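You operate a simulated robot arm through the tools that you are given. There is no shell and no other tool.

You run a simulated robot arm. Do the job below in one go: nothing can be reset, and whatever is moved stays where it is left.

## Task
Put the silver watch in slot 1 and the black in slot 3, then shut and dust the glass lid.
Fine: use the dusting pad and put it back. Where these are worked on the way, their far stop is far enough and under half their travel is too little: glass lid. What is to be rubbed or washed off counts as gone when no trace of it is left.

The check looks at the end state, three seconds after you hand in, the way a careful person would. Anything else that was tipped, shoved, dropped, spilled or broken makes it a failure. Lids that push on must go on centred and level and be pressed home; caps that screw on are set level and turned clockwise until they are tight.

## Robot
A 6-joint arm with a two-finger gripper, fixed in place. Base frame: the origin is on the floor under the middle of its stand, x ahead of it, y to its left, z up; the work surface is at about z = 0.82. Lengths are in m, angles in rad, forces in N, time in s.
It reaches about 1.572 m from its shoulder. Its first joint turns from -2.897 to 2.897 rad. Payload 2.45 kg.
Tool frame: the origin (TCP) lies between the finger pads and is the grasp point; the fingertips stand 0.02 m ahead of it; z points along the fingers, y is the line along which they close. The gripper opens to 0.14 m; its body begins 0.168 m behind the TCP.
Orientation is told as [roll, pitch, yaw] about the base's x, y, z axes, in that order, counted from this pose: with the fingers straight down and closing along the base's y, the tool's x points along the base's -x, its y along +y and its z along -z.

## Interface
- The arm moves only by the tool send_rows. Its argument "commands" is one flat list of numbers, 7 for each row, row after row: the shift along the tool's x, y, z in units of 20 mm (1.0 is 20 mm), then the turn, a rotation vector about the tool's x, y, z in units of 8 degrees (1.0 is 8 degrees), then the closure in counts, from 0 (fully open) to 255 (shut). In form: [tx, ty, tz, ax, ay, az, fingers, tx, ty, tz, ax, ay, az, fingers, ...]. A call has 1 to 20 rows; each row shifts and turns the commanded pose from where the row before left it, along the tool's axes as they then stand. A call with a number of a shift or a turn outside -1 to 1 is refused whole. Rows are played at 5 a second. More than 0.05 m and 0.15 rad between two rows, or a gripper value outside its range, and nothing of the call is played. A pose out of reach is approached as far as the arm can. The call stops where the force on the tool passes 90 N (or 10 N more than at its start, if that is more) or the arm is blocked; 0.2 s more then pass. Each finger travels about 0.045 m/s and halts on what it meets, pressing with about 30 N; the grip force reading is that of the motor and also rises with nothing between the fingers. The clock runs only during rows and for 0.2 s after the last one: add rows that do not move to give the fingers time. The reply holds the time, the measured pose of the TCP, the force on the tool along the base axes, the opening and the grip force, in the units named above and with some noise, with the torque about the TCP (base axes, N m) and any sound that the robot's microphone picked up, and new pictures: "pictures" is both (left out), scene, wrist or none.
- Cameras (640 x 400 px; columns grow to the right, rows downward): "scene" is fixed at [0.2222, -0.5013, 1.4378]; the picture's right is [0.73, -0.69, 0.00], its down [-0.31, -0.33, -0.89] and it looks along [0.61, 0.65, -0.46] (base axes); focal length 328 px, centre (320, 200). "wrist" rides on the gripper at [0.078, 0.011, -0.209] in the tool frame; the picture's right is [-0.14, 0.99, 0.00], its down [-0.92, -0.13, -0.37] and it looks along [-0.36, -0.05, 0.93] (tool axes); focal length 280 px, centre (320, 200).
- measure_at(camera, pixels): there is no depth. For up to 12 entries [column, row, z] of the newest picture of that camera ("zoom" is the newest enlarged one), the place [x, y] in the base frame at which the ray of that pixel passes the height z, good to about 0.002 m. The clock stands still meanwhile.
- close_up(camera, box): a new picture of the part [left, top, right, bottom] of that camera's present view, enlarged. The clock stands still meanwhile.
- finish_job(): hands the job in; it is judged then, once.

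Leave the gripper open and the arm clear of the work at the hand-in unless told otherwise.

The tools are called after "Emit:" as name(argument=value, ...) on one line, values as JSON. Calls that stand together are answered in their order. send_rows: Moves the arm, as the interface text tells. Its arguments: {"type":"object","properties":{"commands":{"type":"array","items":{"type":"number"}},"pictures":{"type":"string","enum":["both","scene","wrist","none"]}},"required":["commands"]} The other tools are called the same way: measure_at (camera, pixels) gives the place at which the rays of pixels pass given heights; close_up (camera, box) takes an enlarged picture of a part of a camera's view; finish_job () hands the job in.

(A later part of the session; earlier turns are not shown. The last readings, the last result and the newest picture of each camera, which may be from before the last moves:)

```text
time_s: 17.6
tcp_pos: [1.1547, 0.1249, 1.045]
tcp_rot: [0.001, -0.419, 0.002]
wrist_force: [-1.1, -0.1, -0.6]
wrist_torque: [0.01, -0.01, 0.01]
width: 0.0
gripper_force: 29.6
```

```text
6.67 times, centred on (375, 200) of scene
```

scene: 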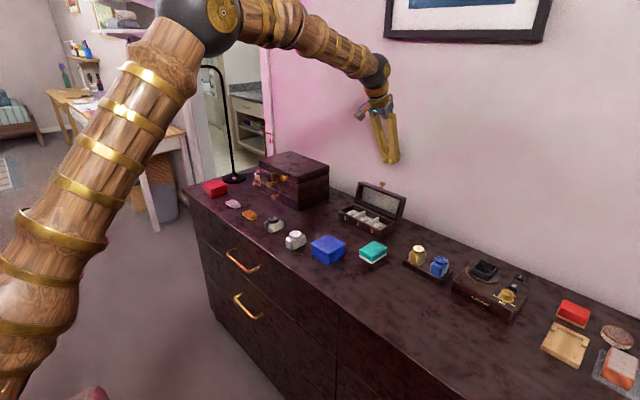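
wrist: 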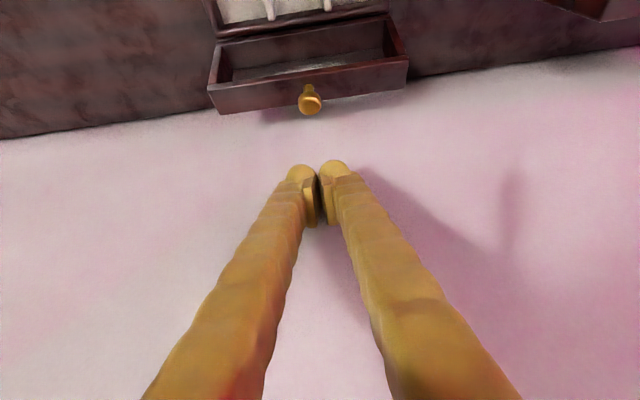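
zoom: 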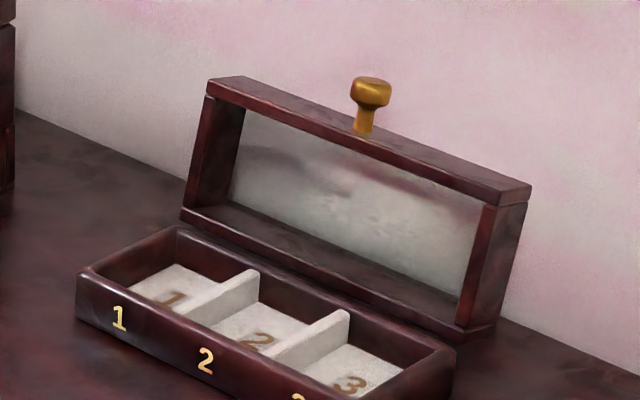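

The lid stays open, leaning back. I back off toward the robot, then straighten the tool and open the fingers.

Emit:
send_rows(commands=[0.79, 0, -0.68, 0, 0, 0, 200, 0.79, 0, -0.68, 0, 0, 0, 100, 0.79, 0, -0.68, 0, 0, 0, 0, 0.79, 0, -0.68, 0, 0, 0, 0, 0.79, 0, -0.68, 0, 0, 0, 0, 0.79, 0, -0.68, 0, 0, 0, 0, 0.79, 0, -0.68, 0, 0, 0, 0, 0.79, 0, -0.68, 0, 0, 0, 0, 0, 0, 0, 0, 0.6, 0, 0, 0, 0, 0, 0, 0.6, 0, 0, 0, 0, 0, 0, 0.6, 0, 0, 0, 0, 0, 0, 0.6, 0, 0, 0, 0, 0, 0, 0.6, 0, 0], pictures="both")

Emit:
close_up(camera="wrist", box=[240, 120, 400, 240])

Emit:
close_up(camera="scene", box=[330, 195, 400, 240])

```text
time_s: 20.4
tcp_pos: [0.9937, 0.1252, 1.094]
tcp_rot: [0.0, 0.001, -0.001]
wrist_force: [-0.1, 0.4, 1.4]
wrist_torque: [-0.01, -0.04, 0.0]
width: 0.1398
gripper_force: 0.2
```

scene: 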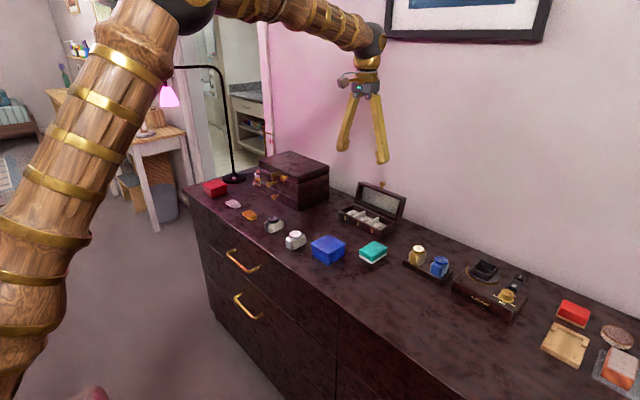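
wrist: 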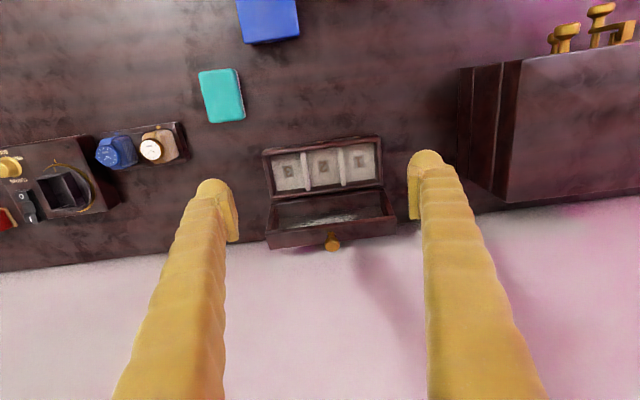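

```text
3.33 times, centred on (320, 180) of wrist
```

zoom: 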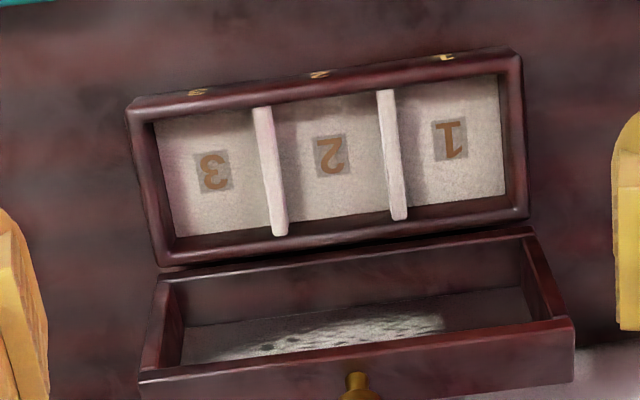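

```text
8.89 times, centred on (365, 218) of scene
```

zoom: 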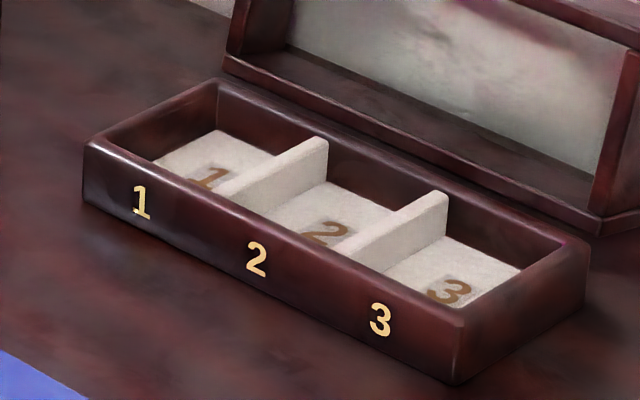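

I'll measure slot floor edges, dividers and rim from the wrist picture.

Emit:
measure_at(camera="wrist", pixels=[[375.6, 177, 0.827], [373.5, 143.4, 0.827], [342, 148.5, 0.85], [343.7, 184.5, 0.85], [303, 153, 0.85], [308, 189.6, 0.85], [271.4, 157.5, 0.827], [276.5, 190.5, 0.827], [262.5, 153, 0.852], [375, 137.5, 0.852], [379, 182, 0.852], [270, 198, 0.852]])

Emit:
measure_at(camera="zoom", pixels=[[325, 140, 0.85], [325, 140, 0.855], [325, 140, 0.86], [445, 192, 0.85], [445, 192, 0.855], [445, 192, 0.86], [88, 145, 0.852], [463, 312, 0.852], [220, 82, 0.852], [587, 240, 0.852]])

```text
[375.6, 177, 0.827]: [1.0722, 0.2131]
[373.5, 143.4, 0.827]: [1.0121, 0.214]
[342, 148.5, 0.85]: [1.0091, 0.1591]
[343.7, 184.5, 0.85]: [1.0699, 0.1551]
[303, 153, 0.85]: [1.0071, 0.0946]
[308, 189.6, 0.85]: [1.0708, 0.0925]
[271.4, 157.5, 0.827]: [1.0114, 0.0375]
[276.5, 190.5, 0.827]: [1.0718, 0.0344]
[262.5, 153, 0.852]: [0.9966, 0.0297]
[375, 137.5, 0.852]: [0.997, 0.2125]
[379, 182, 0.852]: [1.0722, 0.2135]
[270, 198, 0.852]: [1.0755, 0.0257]
```

```text
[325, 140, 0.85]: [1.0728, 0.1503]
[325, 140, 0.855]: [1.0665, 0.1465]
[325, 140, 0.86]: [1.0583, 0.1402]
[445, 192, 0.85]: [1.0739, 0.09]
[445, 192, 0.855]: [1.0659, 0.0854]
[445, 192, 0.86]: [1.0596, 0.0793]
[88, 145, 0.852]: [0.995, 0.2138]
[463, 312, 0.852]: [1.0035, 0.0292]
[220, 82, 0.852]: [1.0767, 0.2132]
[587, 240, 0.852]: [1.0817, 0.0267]
```

Slots: floor x 1.011–1.072; slot 1 y 0.160–0.213, slot 3 y 0.036–0.091; rim and dividers near z 0.85. Now I move over the two watches to see their size and heading.

Emit:
send_rows(commands=[0.98, 0.417, 0.147, 0, 0, 0, 0, 0.98, 0.417, 0.147, 0, 0, 0, 0, 0.98, 0.417, 0.147, 0, 0, 0, 0, 0.98, 0.417, 0.147, 0, 0, 0, 0, 0.98, 0.417, 0.147, 0, 0, 0, 0, 0.98, 0.417, 0.147, 0, 0, 0, 0, 0.98, 0.417, 0.147, 0, 0, 0, 0, 0.98, 0.417, 0.147, 0, 0, 0, 0, 0.98, 0.417, 0.147, 0, 0, 0, 0, 0.98, 0.417, 0.147, 0, 0, 0, 0, 0.98, 0.417, 0.147, 0, 0, 0, 0, 0.98, 0.417, 0.147, 0, 0, 0, 0, 0.98, 0.417, 0.147, 0, 0, 0, 0, 0.98, 0.417, 0.147, 0, 0, 0, 0, 0.98, 0.417, 0.147, 0, 0, 0, 0], pictures="both")

Emit:
close_up(camera="wrist", box=[240, 100, 400, 220])

```text
time_s: 23.6
tcp_pos: [0.6983, 0.2489, 1.0489]
tcp_rot: [0.001, 0.002, 0.0]
wrist_force: [-0.4, -0.2, 0.1]
wrist_torque: [0.0, 0.02, 0.0]
width: 0.1396
gripper_force: 0.2
```

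scene: 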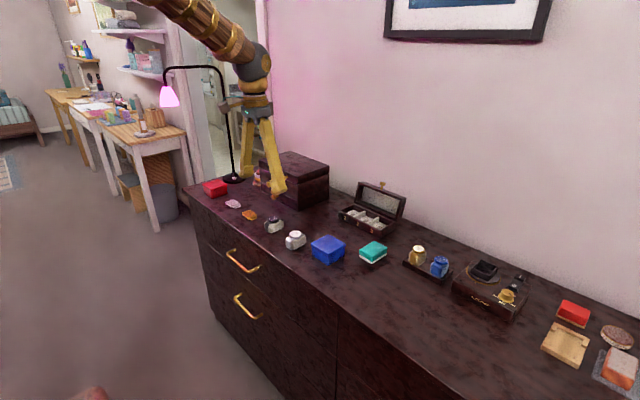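
wrist: 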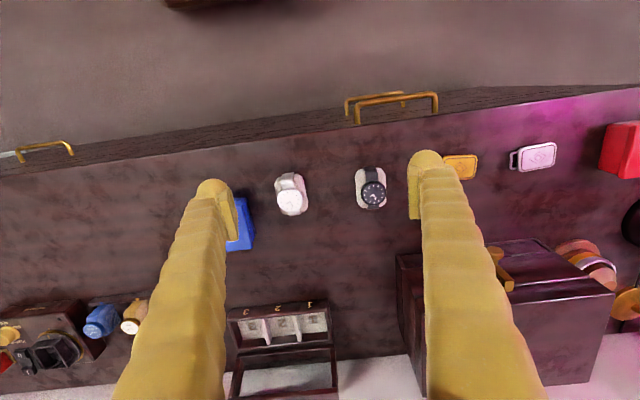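

```text
3.33 times, centred on (320, 160) of wrist
```

zoom: 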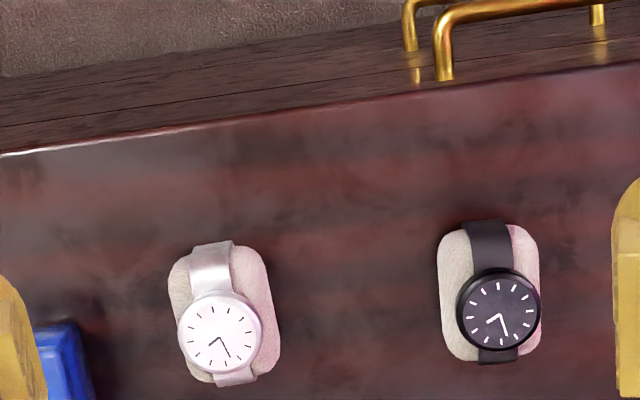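

Both watches have their straps along base x. I'll triangulate dial heights and cushion extents.

Emit:
measure_at(camera="wrist", pixels=[[290.3, 199, 0.86], [290.3, 199, 0.87], [290.3, 199, 0.88], [374, 193.6, 0.86], [374, 193.6, 0.87], [374, 193.6, 0.88], [278, 186, 0.84], [303, 182, 0.84], [288, 173, 0.84], [295, 215, 0.84]])

Emit:
measure_at(camera="scene", pixels=[[295.3, 233.1, 0.86], [295.3, 233.1, 0.87], [295.3, 233.1, 0.88], [273.5, 217.9, 0.86], [273.5, 217.9, 0.87], [273.5, 217.9, 0.88]])

Emit:
close_up(camera="scene", box=[280, 222, 312, 254])

Emit:
close_up(camera="scene", box=[258, 206, 290, 238])

```text
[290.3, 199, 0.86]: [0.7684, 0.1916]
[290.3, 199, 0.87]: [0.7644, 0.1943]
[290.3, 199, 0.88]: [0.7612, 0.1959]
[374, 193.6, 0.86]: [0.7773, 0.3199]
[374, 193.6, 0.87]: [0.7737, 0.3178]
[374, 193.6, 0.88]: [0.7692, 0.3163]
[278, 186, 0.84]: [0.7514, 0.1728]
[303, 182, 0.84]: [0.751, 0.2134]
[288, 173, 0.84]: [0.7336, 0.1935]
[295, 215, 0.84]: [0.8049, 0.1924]
```

```text
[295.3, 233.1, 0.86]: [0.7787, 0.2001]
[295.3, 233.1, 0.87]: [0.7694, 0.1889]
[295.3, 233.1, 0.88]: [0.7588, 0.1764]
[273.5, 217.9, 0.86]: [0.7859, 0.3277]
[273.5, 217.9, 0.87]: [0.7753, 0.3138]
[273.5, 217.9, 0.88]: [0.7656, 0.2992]
```

```text
12.50 times, centred on (296, 238) of scene
```

zoom: 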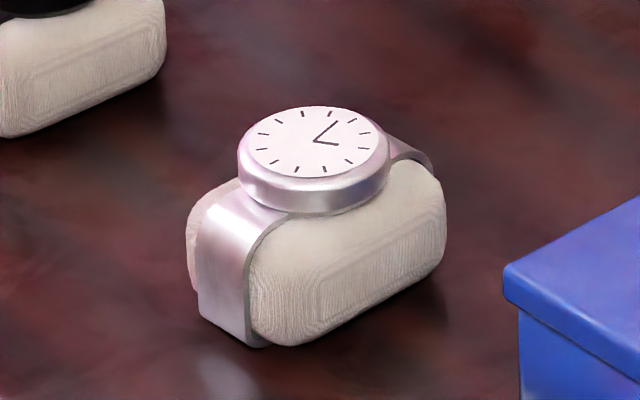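

```text
12.50 times, centred on (274, 222) of scene
```

zoom: 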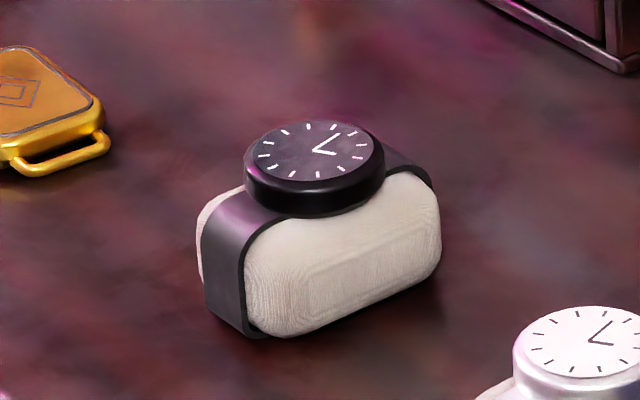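

Silver dial centre ≈ (0.766, 0.1925), top z 0.867; black ≈ (0.7755, 0.317), top z 0.868; cushions about 0.042 wide (y) and 0.06 long (x). The slots leave no room for fingers beside the cushion, so I'll grip high. I check the fingertips' shape.

Emit:
close_up(camera="scene", box=[225, 140, 305, 200])

Emit:
close_up(camera="wrist", box=[180, 140, 260, 260])

```text
6.67 times, centred on (265, 170) of scene
```

zoom: 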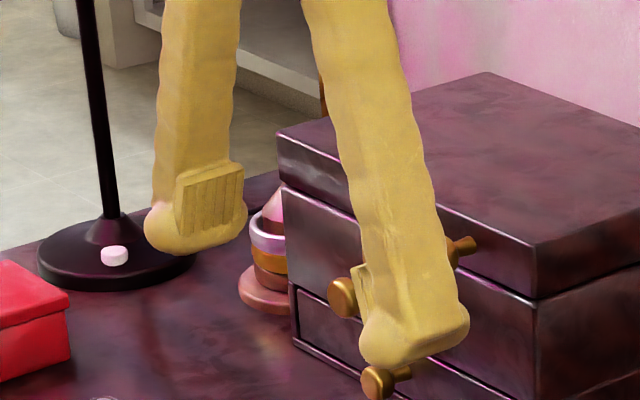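

```text
3.33 times, centred on (220, 200) of wrist
```

zoom: 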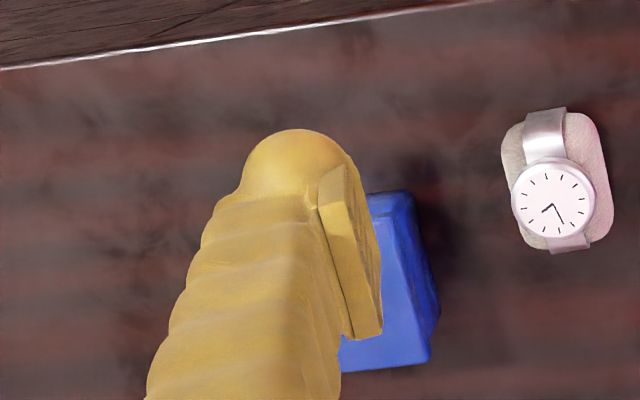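

The ridged pads end a few mm above the tips, so I'll grip the watch case (z 0.857–0.867) with the pads' lower edge. First hover above the silver watch at z 0.92 with fingers about 0.07 m apart.

Emit:
send_rows(commands=[-0.4836, -0.403, 0.921, 0, 0, 0, 127, -0.4836, -0.403, 0.921, 0, 0, 0, 127, -0.4836, -0.403, 0.921, 0, 0, 0, 127, -0.4836, -0.403, 0.921, 0, 0, 0, 127, -0.4836, -0.403, 0.921, 0, 0, 0, 127, -0.4836, -0.403, 0.921, 0, 0, 0, 127, -0.4836, -0.403, 0.921, 0, 0, 0, 127], pictures="both")

Emit:
close_up(camera="wrist", box=[240, 100, 400, 220])

Emit:
close_up(camera="scene", box=[270, 190, 330, 250])

```text
time_s: 25.2
tcp_pos: [0.7663, 0.1936, 0.9193]
tcp_rot: [0.0, 0.001, -0.001]
wrist_force: [0.1, 0.0, -0.8]
wrist_torque: [0.04, 0.0, 0.03]
width: 0.0705
gripper_force: 0.0
```

scene: 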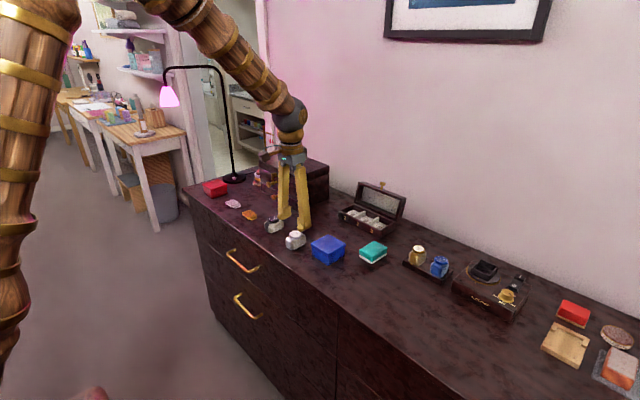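
wrist: 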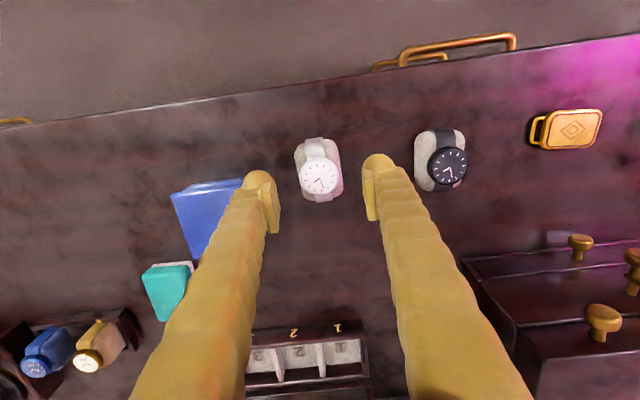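

```text
3.33 times, centred on (320, 160) of wrist
```

zoom: 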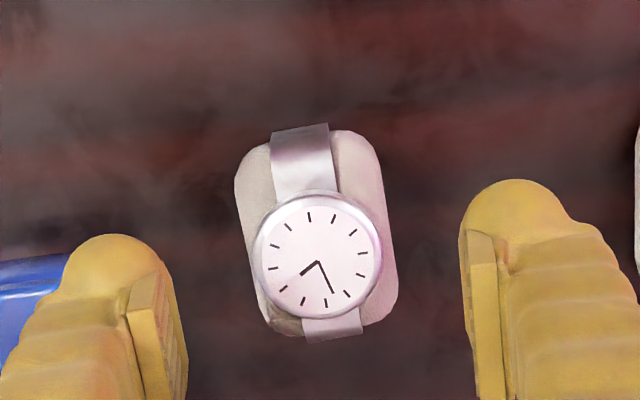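

```text
6.67 times, centred on (300, 220) of scene
```

zoom: 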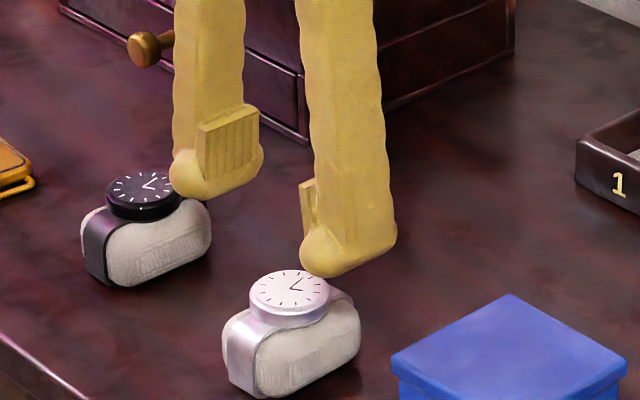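

The silver watch is centred between the fingers. I'll measure its dial centre and cushion edges from this closer view.

Emit:
measure_at(camera="wrist", pixels=[[319.1, 178.9, 0.867], [302, 180, 0.862], [336.5, 177, 0.862], [296, 160, 0.84], [340.4, 160, 0.84], [314, 138, 0.845], [324.5, 201, 0.845], [317.6, 157, 0.862], [321, 199, 0.862]])

```text
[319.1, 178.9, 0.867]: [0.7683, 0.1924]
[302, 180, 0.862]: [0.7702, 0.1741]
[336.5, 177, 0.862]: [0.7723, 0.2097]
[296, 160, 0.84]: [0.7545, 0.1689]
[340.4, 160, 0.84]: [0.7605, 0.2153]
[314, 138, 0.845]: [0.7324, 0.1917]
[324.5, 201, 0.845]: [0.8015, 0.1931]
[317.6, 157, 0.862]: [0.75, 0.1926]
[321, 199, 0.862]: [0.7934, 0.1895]
```

Dial centre (0.7675, 0.192). I lower to z 0.870 and look before closing.

Emit:
send_rows(commands=[-0.03, -0.02, 0.62, 0, 0, 0, 127, -0.03, -0.02, 0.62, 0, 0, 0, 127, 0, 0, 0.62, 0, 0, 0, 127, 0, 0, 0.6, 0, 0, 0, 127], pictures="both")

Emit:
close_up(camera="scene", box=[270, 200, 330, 260])

Emit:
close_up(camera="wrist", box=[250, 140, 390, 245])

```text
time_s: 26.2
tcp_pos: [0.7684, 0.191, 0.8713]
tcp_rot: [0.0, 0.0, -0.001]
wrist_force: [0.1, -0.2, -1.2]
wrist_torque: [0.03, -0.02, 0.0]
width: 0.07
gripper_force: 0.1
```

scene: 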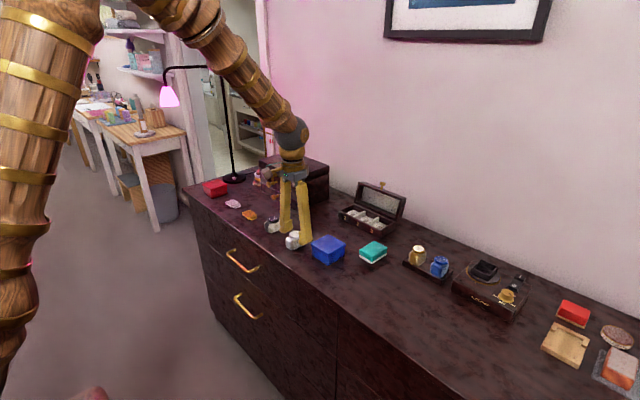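
wrist: 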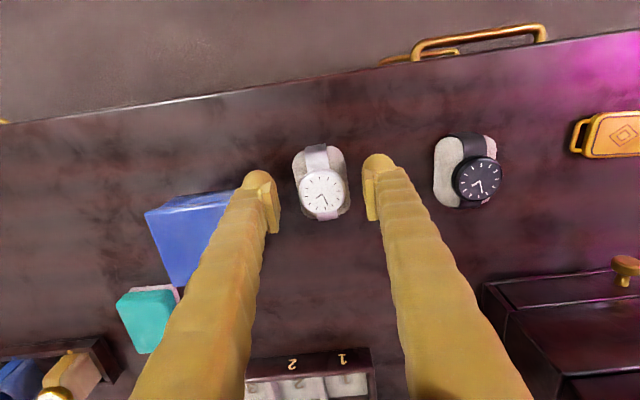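

```text
6.67 times, centred on (300, 230) of scene
```

zoom: 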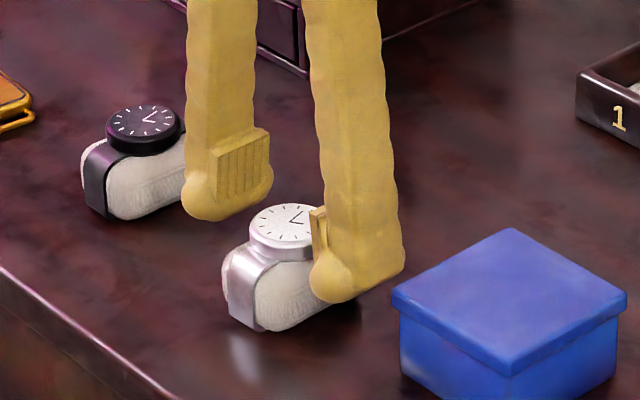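

```text
3.81 times, centred on (320, 192) of wrist
```

zoom: 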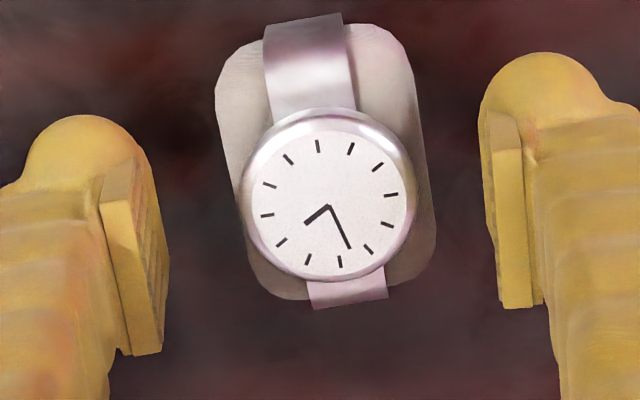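

The dial is at the grasp point (wrist (322,194) against the TCP's (320,195)). Closing.

Emit:
send_rows(commands=[0, 0, 0, 0, 0, 0, 180, 0, 0, 0, 0, 0, 0, 220, 0, 0, 0, 0, 0, 0, 255, 0, 0, 0, 0, 0, 0, 255, 0, 0, 0, 0, 0, 0, 255], pictures="both")

Emit:
close_up(camera="scene", box=[270, 200, 330, 260])

Emit:
close_up(camera="wrist", box=[250, 140, 390, 245])

```text
time_s: 27.4
tcp_pos: [0.7686, 0.1919, 0.8709]
tcp_rot: [0.001, 0.0, 0.0]
wrist_force: [0.1, 0.1, 0.0]
wrist_torque: [-0.02, 0.0, 0.02]
width: 0.0374
gripper_force: 29.9
```

scene: 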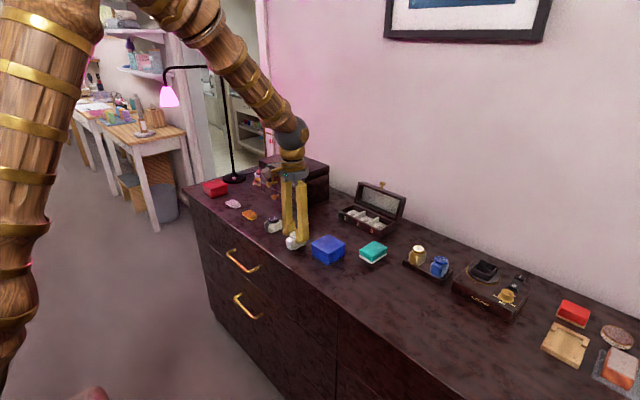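
wrist: 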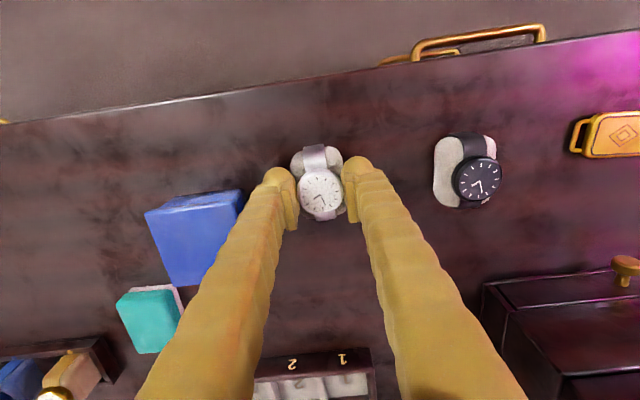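

```text
6.67 times, centred on (300, 230) of scene
```

zoom: 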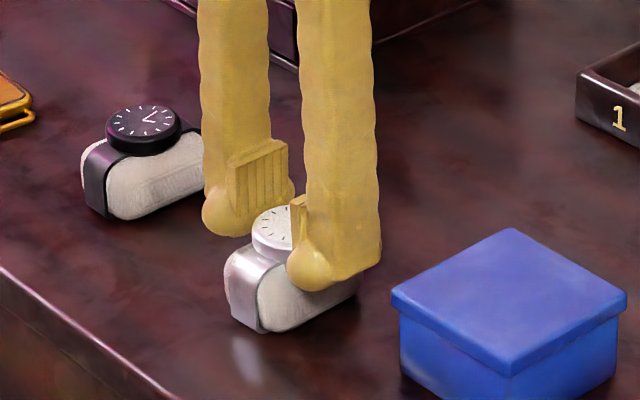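

```text
3.81 times, centred on (320, 192) of wrist
```

zoom: 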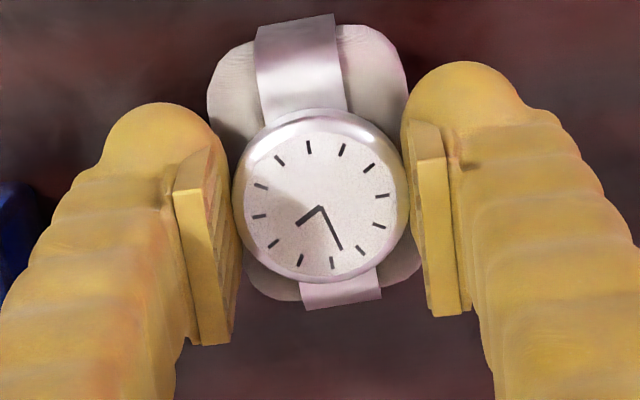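

Gripped on the case (0.0374 m, 30 N). Lifting gently to check that it hangs level.

Emit:
send_rows(commands=[0, 0, -0.3, 0, 0, 0, 255, 0, 0, -0.7, 0, 0, 0, 255, 0, 0, -1, 0, 0, 0, 255, 0, 0, -1, 0, 0, 0, 255, 0, 0, -1, 0, 0, 0, 255, 0, 0, -1, 0, 0, 0, 255], pictures="both")

Emit:
close_up(camera="scene", box=[270, 160, 330, 220])

Emit:
close_up(camera="wrist", box=[250, 140, 390, 245])

```text
time_s: 28.8
tcp_pos: [0.7693, 0.1923, 0.9712]
tcp_rot: [-0.001, 0.0, 0.001]
wrist_force: [0.8, 0.4, -1.2]
wrist_torque: [0.01, 0.04, 0.0]
width: 0.0373
gripper_force: 29.8
```

scene: 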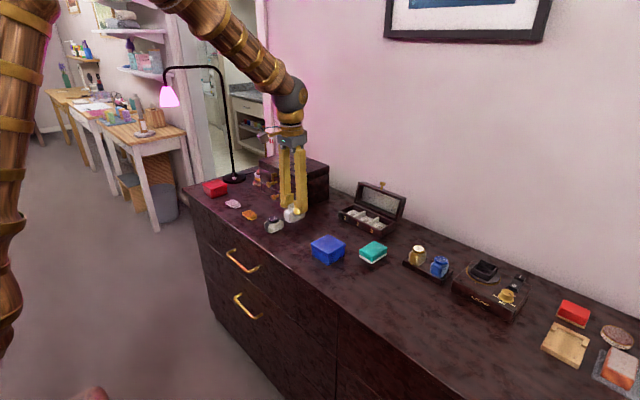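
wrist: 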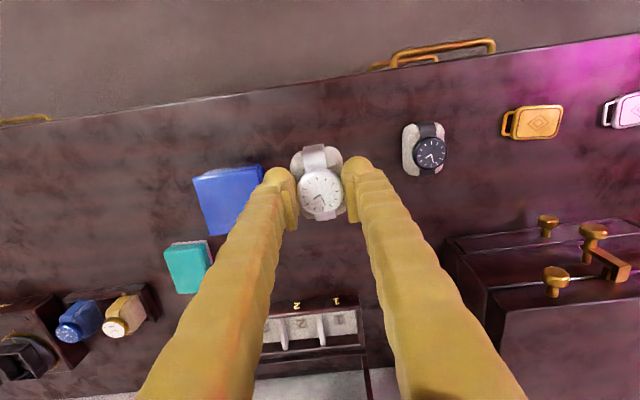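

```text
6.67 times, centred on (300, 190) of scene
```

zoom: 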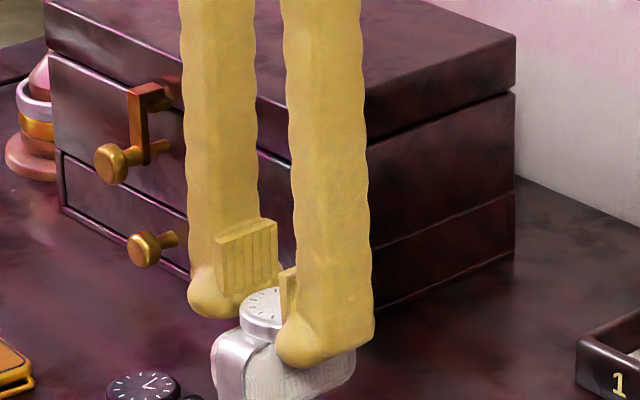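

```text
3.81 times, centred on (320, 192) of wrist
```

zoom: 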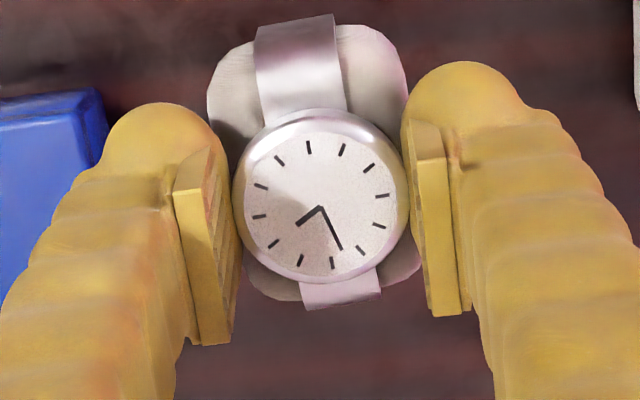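

The watch is held steadily. I'll measure its extents relative to the TCP in this view to aim for the slot.

Emit:
measure_at(camera="wrist", pixels=[[290.3, 168.4, 0.94], [343.6, 163, 0.94], [313.4, 144.8, 0.94], [313.4, 144.8, 0.925], [325.5, 219.6, 0.945], [325.5, 219.6, 0.955], [320, 194, 0.967]])

```text
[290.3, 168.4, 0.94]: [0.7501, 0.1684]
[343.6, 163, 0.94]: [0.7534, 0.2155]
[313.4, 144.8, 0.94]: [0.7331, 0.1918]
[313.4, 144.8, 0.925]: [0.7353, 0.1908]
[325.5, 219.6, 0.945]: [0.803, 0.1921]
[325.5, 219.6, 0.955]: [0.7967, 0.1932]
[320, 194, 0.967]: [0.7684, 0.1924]
```

The watch is 0.047 wide and roughly 0.065 long, centred on the TCP. I carry it to (0.90, 0.187, 0.98) to view slot 1 between the fingers from close.

Emit:
send_rows(commands=[-0.95, -0.04, -0.07, 0, 0, 0, 255, -0.95, -0.04, -0.07, 0, 0, 0, 255, -0.95, -0.04, -0.07, 0, 0, 0, 255, -0.95, -0.04, -0.07, 0, 0, 0, 255, -0.95, -0.04, -0.07, 0, 0, 0, 255, -0.95, -0.04, -0.07, 0, 0, 0, 255, -0.9, -0.03, -0.06, 0, 0, 0, 255, 0, 0, 0, 0, 0, 0, 255], pictures="wrist")

Emit:
close_up(camera="wrist", box=[250, 210, 390, 300])

```text
time_s: 30.6
tcp_pos: [0.9, 0.1865, 0.9814]
tcp_rot: [0.0, 0.0, 0.0]
wrist_force: [0.4, -0.4, -1.3]
wrist_torque: [0.02, 0.0, 0.02]
width: 0.0373
gripper_force: 29.9
```

wrist: 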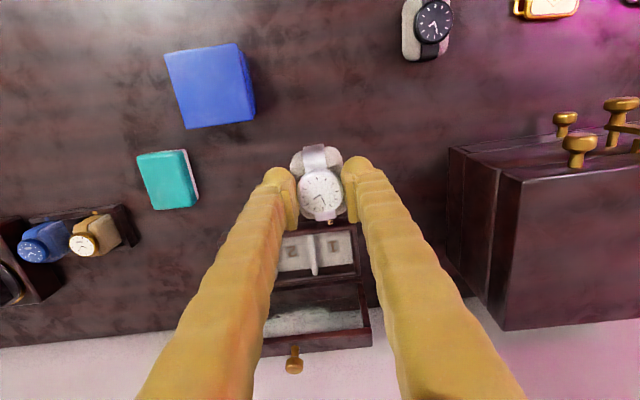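

```text
4.44 times, centred on (320, 255) of wrist
```

zoom: 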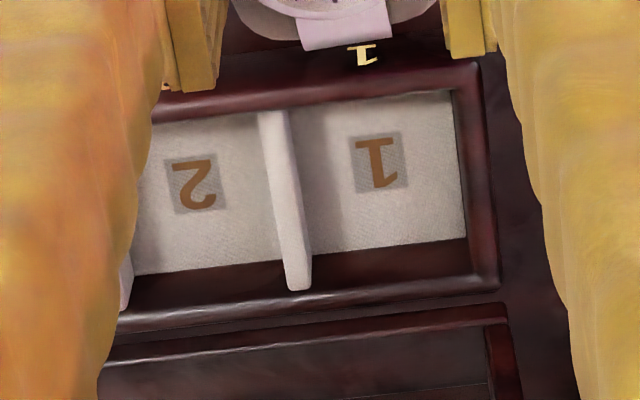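

Measuring slot 1's limits in this enlarged view.

Emit:
measure_at(camera="zoom", pixels=[[380, 97, 0.85], [400, 245, 0.827], [402, 276, 0.85], [462, 170, 0.827], [472, 170, 0.85], [298, 200, 0.849], [272, 200, 0.849], [287, 110, 0.849], [310, 288, 0.849], [380, 160, 0.827], [335, 200, 0.827]])

```text
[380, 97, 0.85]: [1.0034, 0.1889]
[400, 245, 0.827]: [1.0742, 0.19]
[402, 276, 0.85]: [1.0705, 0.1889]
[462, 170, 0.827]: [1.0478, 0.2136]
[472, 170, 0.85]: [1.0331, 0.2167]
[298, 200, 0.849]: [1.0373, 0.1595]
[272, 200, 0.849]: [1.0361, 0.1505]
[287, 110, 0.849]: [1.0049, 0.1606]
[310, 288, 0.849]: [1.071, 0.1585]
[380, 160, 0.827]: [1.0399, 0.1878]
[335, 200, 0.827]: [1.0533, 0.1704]
```

Slot 1 spans x 1.003–1.0725, y 0.160–0.2135, centre (1.038, 0.187): it fits with 2–3 mm each side. Move above it, then down to z 0.915 (watch bottom at 0.864, above the rim).

Emit:
send_rows(commands=[-0.99, 0.005, 0, 0, 0, 0, 255, -0.99, 0.005, 0, 0, 0, 0, 255, -0.99, 0.005, 0, 0, 0, 0, 255, -0.99, 0.005, 0, 0, 0, 0, 255, -0.99, 0, 0, 0, 0, 0, 255, -0.99, 0, 0, 0, 0, 0, 255, -0.96, 0, 0, 0, 0, 0, 255, 0, 0, 0.8, 0, 0, 0, 255, 0, 0, 0.8, 0, 0, 0, 255, 0, 0, 0.8, 0, 0, 0, 255, 0, 0, 0.9, 0, 0, 0, 255, 0, 0, 0, 0, 0, 0, 255], pictures="both")

Emit:
close_up(camera="scene", box=[325, 175, 405, 235])

Emit:
close_up(camera="wrist", box=[250, 130, 390, 235])

```text
time_s: 33.2
tcp_pos: [1.0375, 0.1866, 0.9148]
tcp_rot: [0.0, 0.0, -0.001]
wrist_force: [-0.2, -0.4, -1.4]
wrist_torque: [-0.03, -0.01, 0.01]
width: 0.0374
gripper_force: 29.8
```

scene: 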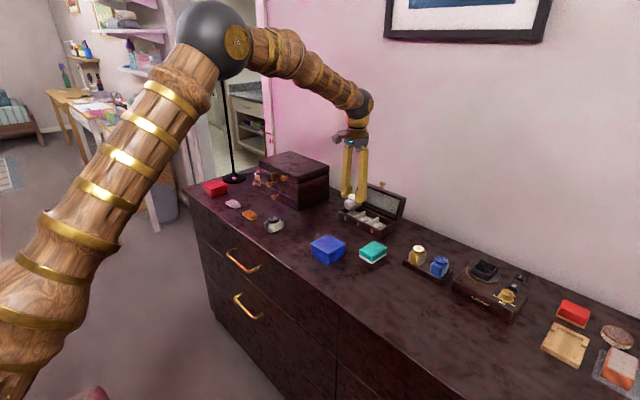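
wrist: 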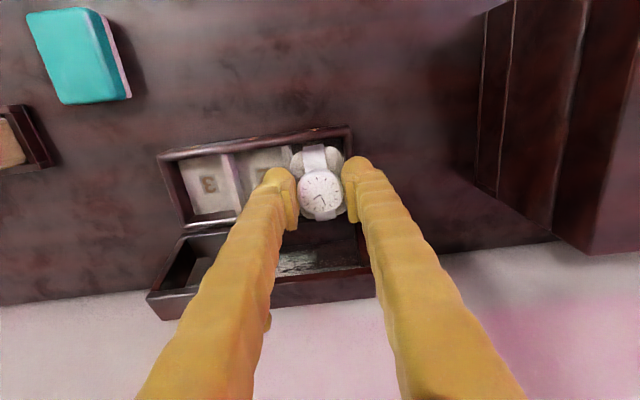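

```text
6.67 times, centred on (365, 205) of scene
```

zoom: 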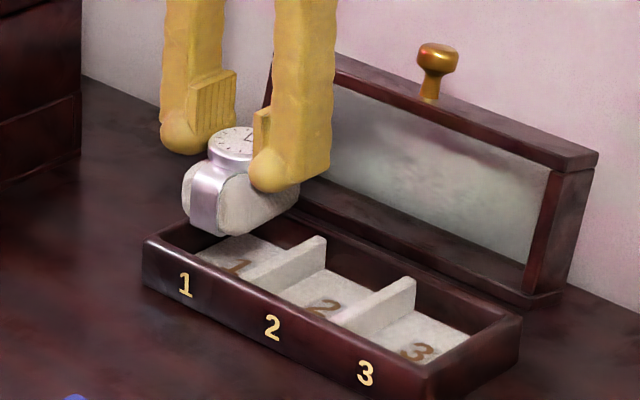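

```text
3.81 times, centred on (320, 182) of wrist
```

zoom: 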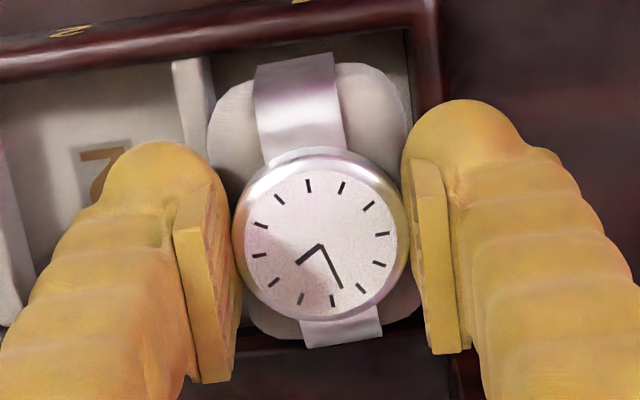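

It looks centred over slot 1. Lowering slowly to z ≈ 0.885.

Emit:
send_rows(commands=[-0.02, 0.01, 0.3, 0, 0, 0, 255, 0, 0, 0.3, 0, 0, 0, 255, 0, 0, 0.3, 0, 0, 0, 255, 0, 0, 0.3, 0, 0, 0, 255, 0, 0, 0.3, 0, 0, 0, 255], pictures="none")

```text
time_s: 34.4
tcp_pos: [1.0393, 0.1865, 0.8845]
tcp_rot: [0.0, -0.001, -0.001]
wrist_force: [-0.1, -0.4, -1.4]
wrist_torque: [0.02, 0.04, -0.03]
width: 0.0375
gripper_force: 29.6
```

No contact force yet. Two millimetres at a time now.

Emit:
send_rows(commands=[0, 0, 0.1, 0, 0, 0, 255, 0, 0, 0.1, 0, 0, 0, 255, 0, 0, 0, 0, 0, 0, 255], pictures="both")

Emit:
close_up(camera="scene", box=[325, 175, 405, 235])

```text
time_s: 35.2
tcp_pos: [1.0395, 0.1878, 0.8804]
tcp_rot: [-0.001, -0.002, 0.0]
wrist_force: [-0.6, -0.2, -1.3]
wrist_torque: [-0.01, -0.03, -0.02]
width: 0.037
gripper_force: 30.0
```

scene: 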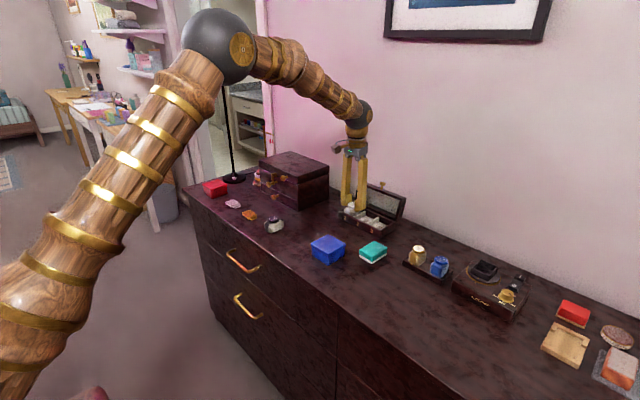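
wrist: 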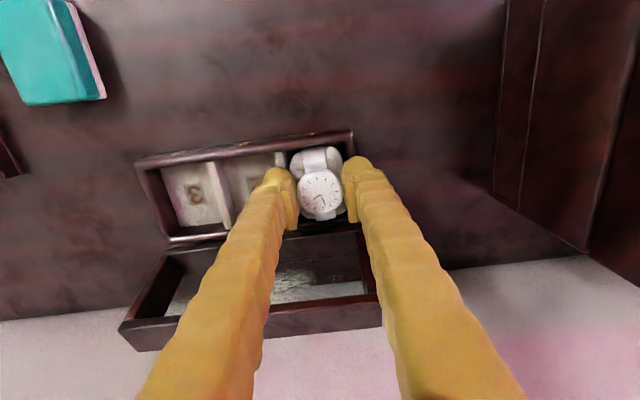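

```text
6.67 times, centred on (365, 205) of scene
```

zoom: 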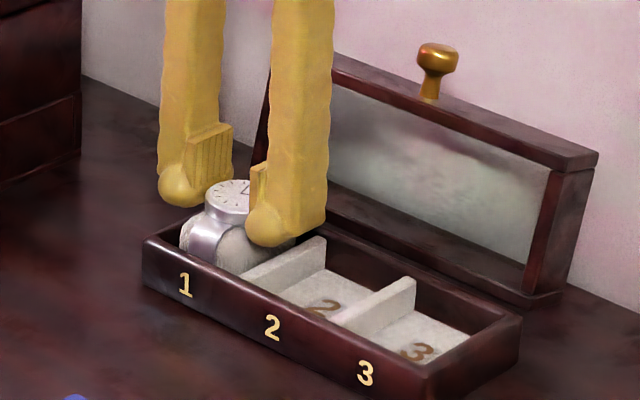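

Still free. The watch is inside the slot. Continue in 1.5 mm steps.

Emit:
send_rows(commands=[0, 0, 0.08, 0, 0, 0, 255, 0, 0, 0.08, 0, 0, 0, 255, 0, 0, 0, 0, 0, 0, 255], pictures="none")

```text
time_s: 36.0
tcp_pos: [1.0392, 0.1885, 0.8783]
tcp_rot: [0.001, -0.003, 0.002]
wrist_force: [-2.4, 0.5, 19.2]
wrist_torque: [0.02, -0.03, -0.02]
width: 0.0373
gripper_force: 29.3
```

Contact with the slot floor (19 N). I ease up 1 mm, then release.

Emit:
send_rows(commands=[0, 0, -0.05, 0, 0, 0, 255, 0, 0, 0, 0, 0, 0, 210, 0, 0, 0, 0, 0, 0, 170, 0, 0, 0, 0, 0, 0, 140, 0, 0, 0, 0, 0, 0, 127], pictures="both")

Emit:
close_up(camera="wrist", box=[250, 130, 390, 235])

Emit:
close_up(camera="scene", box=[325, 175, 405, 235])

```text
time_s: 37.2
tcp_pos: [1.0385, 0.187, 0.8783]
tcp_rot: [0.001, 0.0, 0.001]
wrist_force: [-0.4, 0.1, 0.0]
wrist_torque: [0.0, 0.01, 0.03]
width: 0.0704
gripper_force: 0.0
```

scene: 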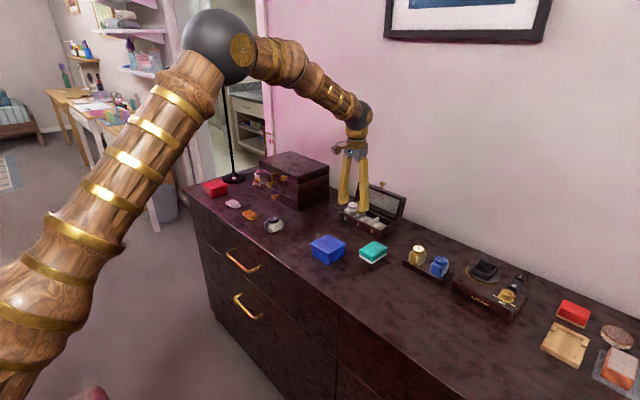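
wrist: 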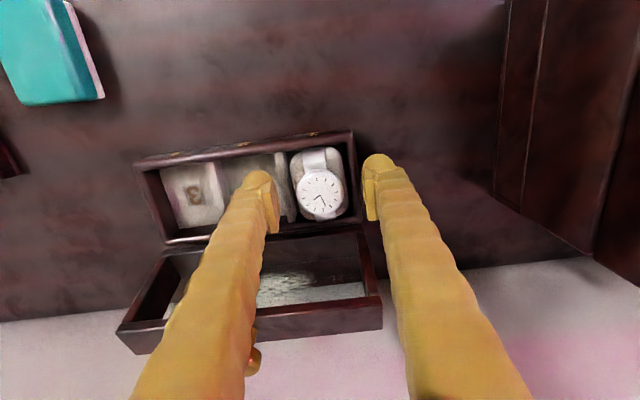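

```text
3.81 times, centred on (320, 182) of wrist
```

zoom: 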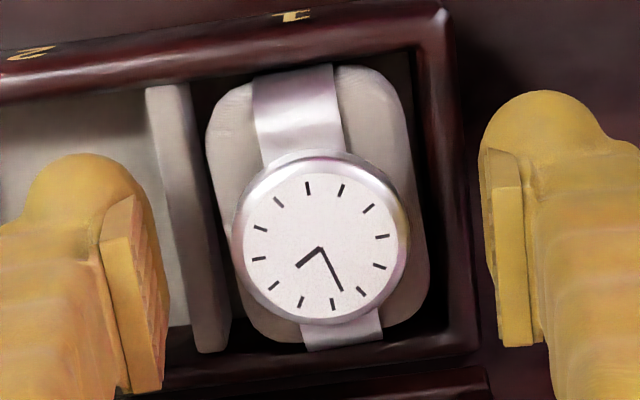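

```text
6.67 times, centred on (365, 205) of scene
```

zoom: 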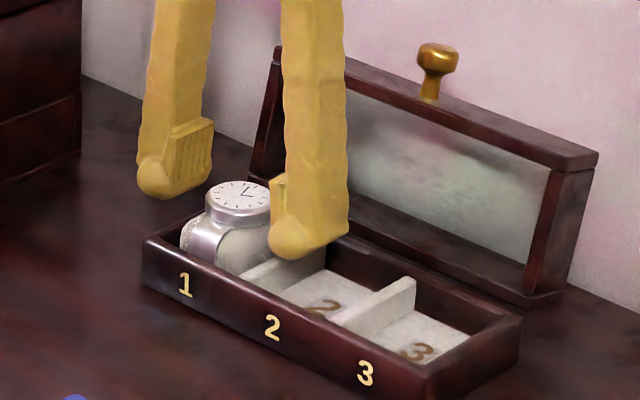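

The silver watch sits fully in slot 1. I measure the tall jewelry box's footprint so that I stay clear of it while going to the black watch.

Emit:
measure_at(camera="scene", pixels=[[297.5, 211.1, 0.82], [261.5, 192.5, 0.82], [329, 202, 0.82], [270.5, 195.5, 0.86], [269, 184, 0.9], [273.5, 217.9, 0.868]])

Emit:
send_rows(commands=[0, 0, -0.5, 0, 0, 0, 127, 0, 0, -1, 0, 0, 0, 127, 0, 0, -1, 0, 0, 0, 127, 0, 0, -1, 0, 0, 0, 127, 0, 0, -1, 0, 0, 0, 127, 0, 0, -1, 0, 0, 0, 127], pictures="none")

```text
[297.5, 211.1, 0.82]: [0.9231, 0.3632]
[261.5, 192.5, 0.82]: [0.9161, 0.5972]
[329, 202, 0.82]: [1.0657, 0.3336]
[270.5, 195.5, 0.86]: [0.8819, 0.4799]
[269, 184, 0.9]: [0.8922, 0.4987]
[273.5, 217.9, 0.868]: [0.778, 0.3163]
```

```text
time_s: 38.6
tcp_pos: [1.0381, 0.187, 0.9881]
tcp_rot: [-0.001, -0.002, 0.001]
wrist_force: [-0.3, 0.3, -0.7]
wrist_torque: [0.01, 0.04, -0.01]
width: 0.0704
gripper_force: 0.2
```

Jewelry box starts at x≈0.92, y≥0.36, no conflict. Moving above the black watch at z 0.93.

Emit:
send_rows(commands=[0.9375, 0.464, 0.207, 0, 0, 0, 127, 0.9375, 0.464, 0.207, 0, 0, 0, 127, 0.9375, 0.464, 0.207, 0, 0, 0, 127, 0.9375, 0.464, 0.207, 0, 0, 0, 127, 0.9375, 0.464, 0.207, 0, 0, 0, 127, 0.9375, 0.464, 0.207, 0, 0, 0, 127, 0.9375, 0.464, 0.207, 0, 0, 0, 127, 0.9375, 0.464, 0.207, 0, 0, 0, 127, 0.9375, 0.464, 0.207, 0, 0, 0, 127, 0.9375, 0.464, 0.207, 0, 0, 0, 127, 0.9375, 0.464, 0.207, 0, 0, 0, 127, 0.9375, 0.464, 0.207, 0, 0, 0, 127, 0.9375, 0.464, 0.207, 0, 0, 0, 127, 0.9375, 0.464, 0.207, 0, 0, 0, 127, 0, 0, 0, 0, 0, 0, 127], pictures="both")

Emit:
close_up(camera="wrist", box=[240, 110, 400, 230])

```text
time_s: 41.8
tcp_pos: [0.775, 0.319, 0.928]
tcp_rot: [-0.001, 0.0, 0.0]
wrist_force: [-0.1, 0.3, 0.2]
wrist_torque: [0.03, 0.0, -0.02]
width: 0.0705
gripper_force: 0.1
```

scene: 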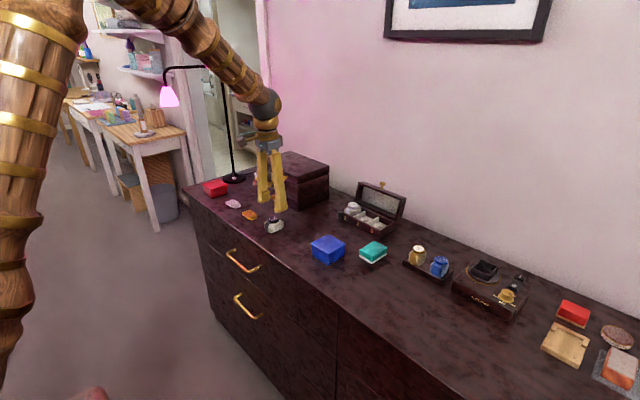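
wrist: 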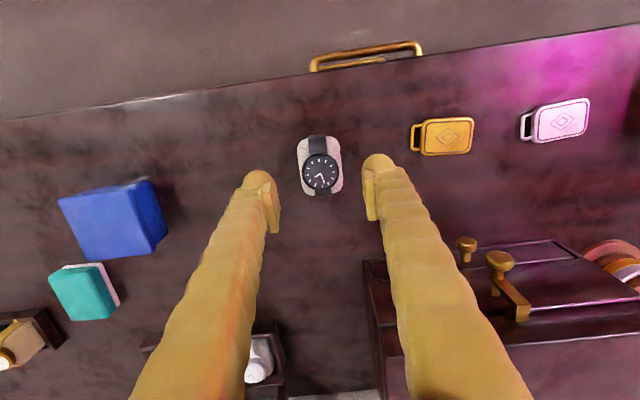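

```text
3.33 times, centred on (320, 170) of wrist
```

zoom: 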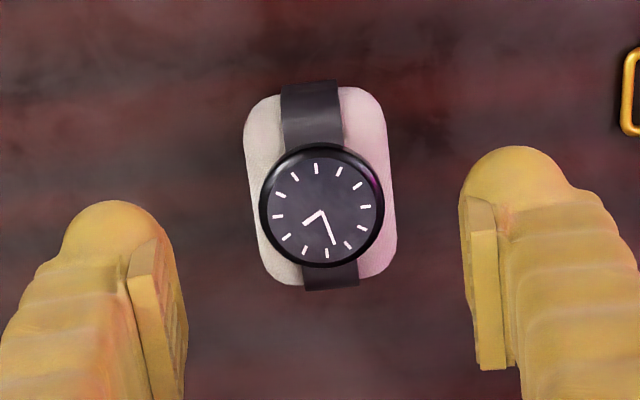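

The black watch is nearly aligned (about −2° yaw). Measuring the dial centre from here.

Emit:
measure_at(camera="wrist", pixels=[[320.6, 171.5, 0.868], [302, 173, 0.863], [338.8, 171, 0.863], [297, 155, 0.84], [342, 155, 0.84]])

```text
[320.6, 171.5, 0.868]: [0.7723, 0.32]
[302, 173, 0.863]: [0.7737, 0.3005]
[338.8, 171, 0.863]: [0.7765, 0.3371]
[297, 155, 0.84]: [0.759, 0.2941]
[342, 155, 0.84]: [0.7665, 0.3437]
```

Lowering to z 0.870 around the black watch, then verifying before closing.

Emit:
send_rows(commands=[0.03, 0, 0.72, 0, 0, 0, 127, 0.03, 0, 0.72, 0, 0, 0, 127, 0, 0, 0.72, 0, 0, 0, 127, 0, 0, 0.72, 0, 0, 0, 127, 0, 0, 0, 0, 0, 0, 127], pictures="both")

Emit:
close_up(camera="wrist", box=[250, 140, 390, 245])

Emit:
close_up(camera="scene", box=[245, 180, 305, 240])

```text
time_s: 43.0
tcp_pos: [0.7743, 0.3186, 0.8733]
tcp_rot: [0.0, 0.001, 0.0]
wrist_force: [-0.2, -0.3, 0.0]
wrist_torque: [0.0, -0.01, 0.03]
width: 0.0701
gripper_force: 0.1
```

scene: 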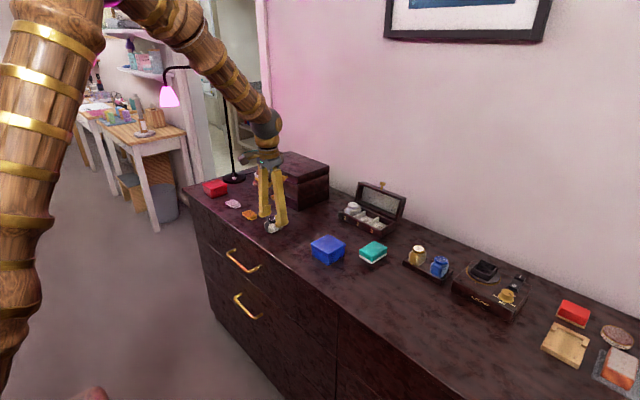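
wrist: 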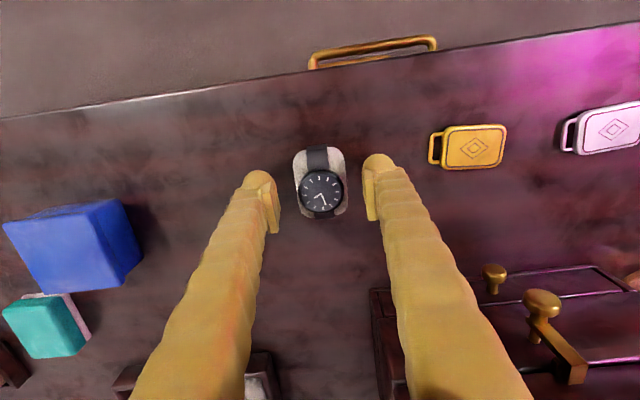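

```text
3.81 times, centred on (320, 192) of wrist
```

zoom: 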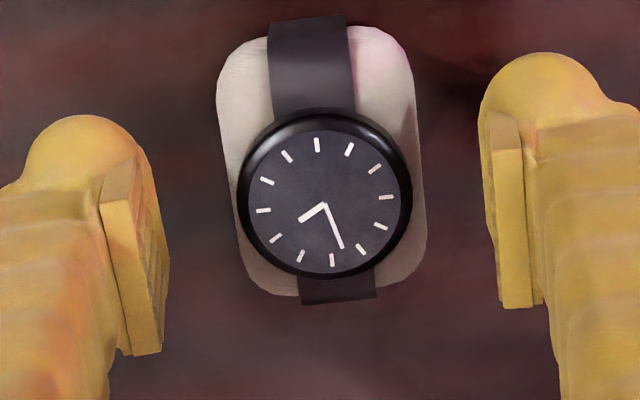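

```text
6.67 times, centred on (275, 210) of scene
```

zoom: 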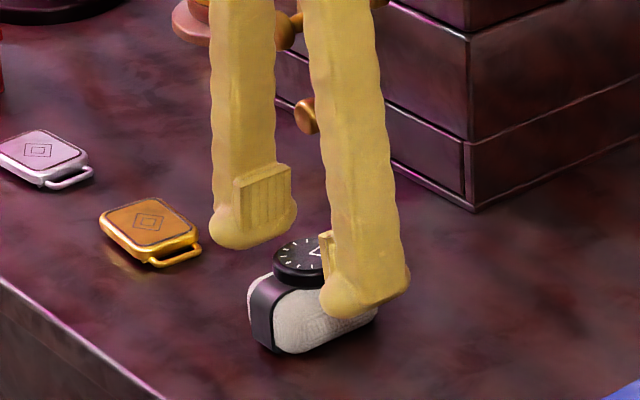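

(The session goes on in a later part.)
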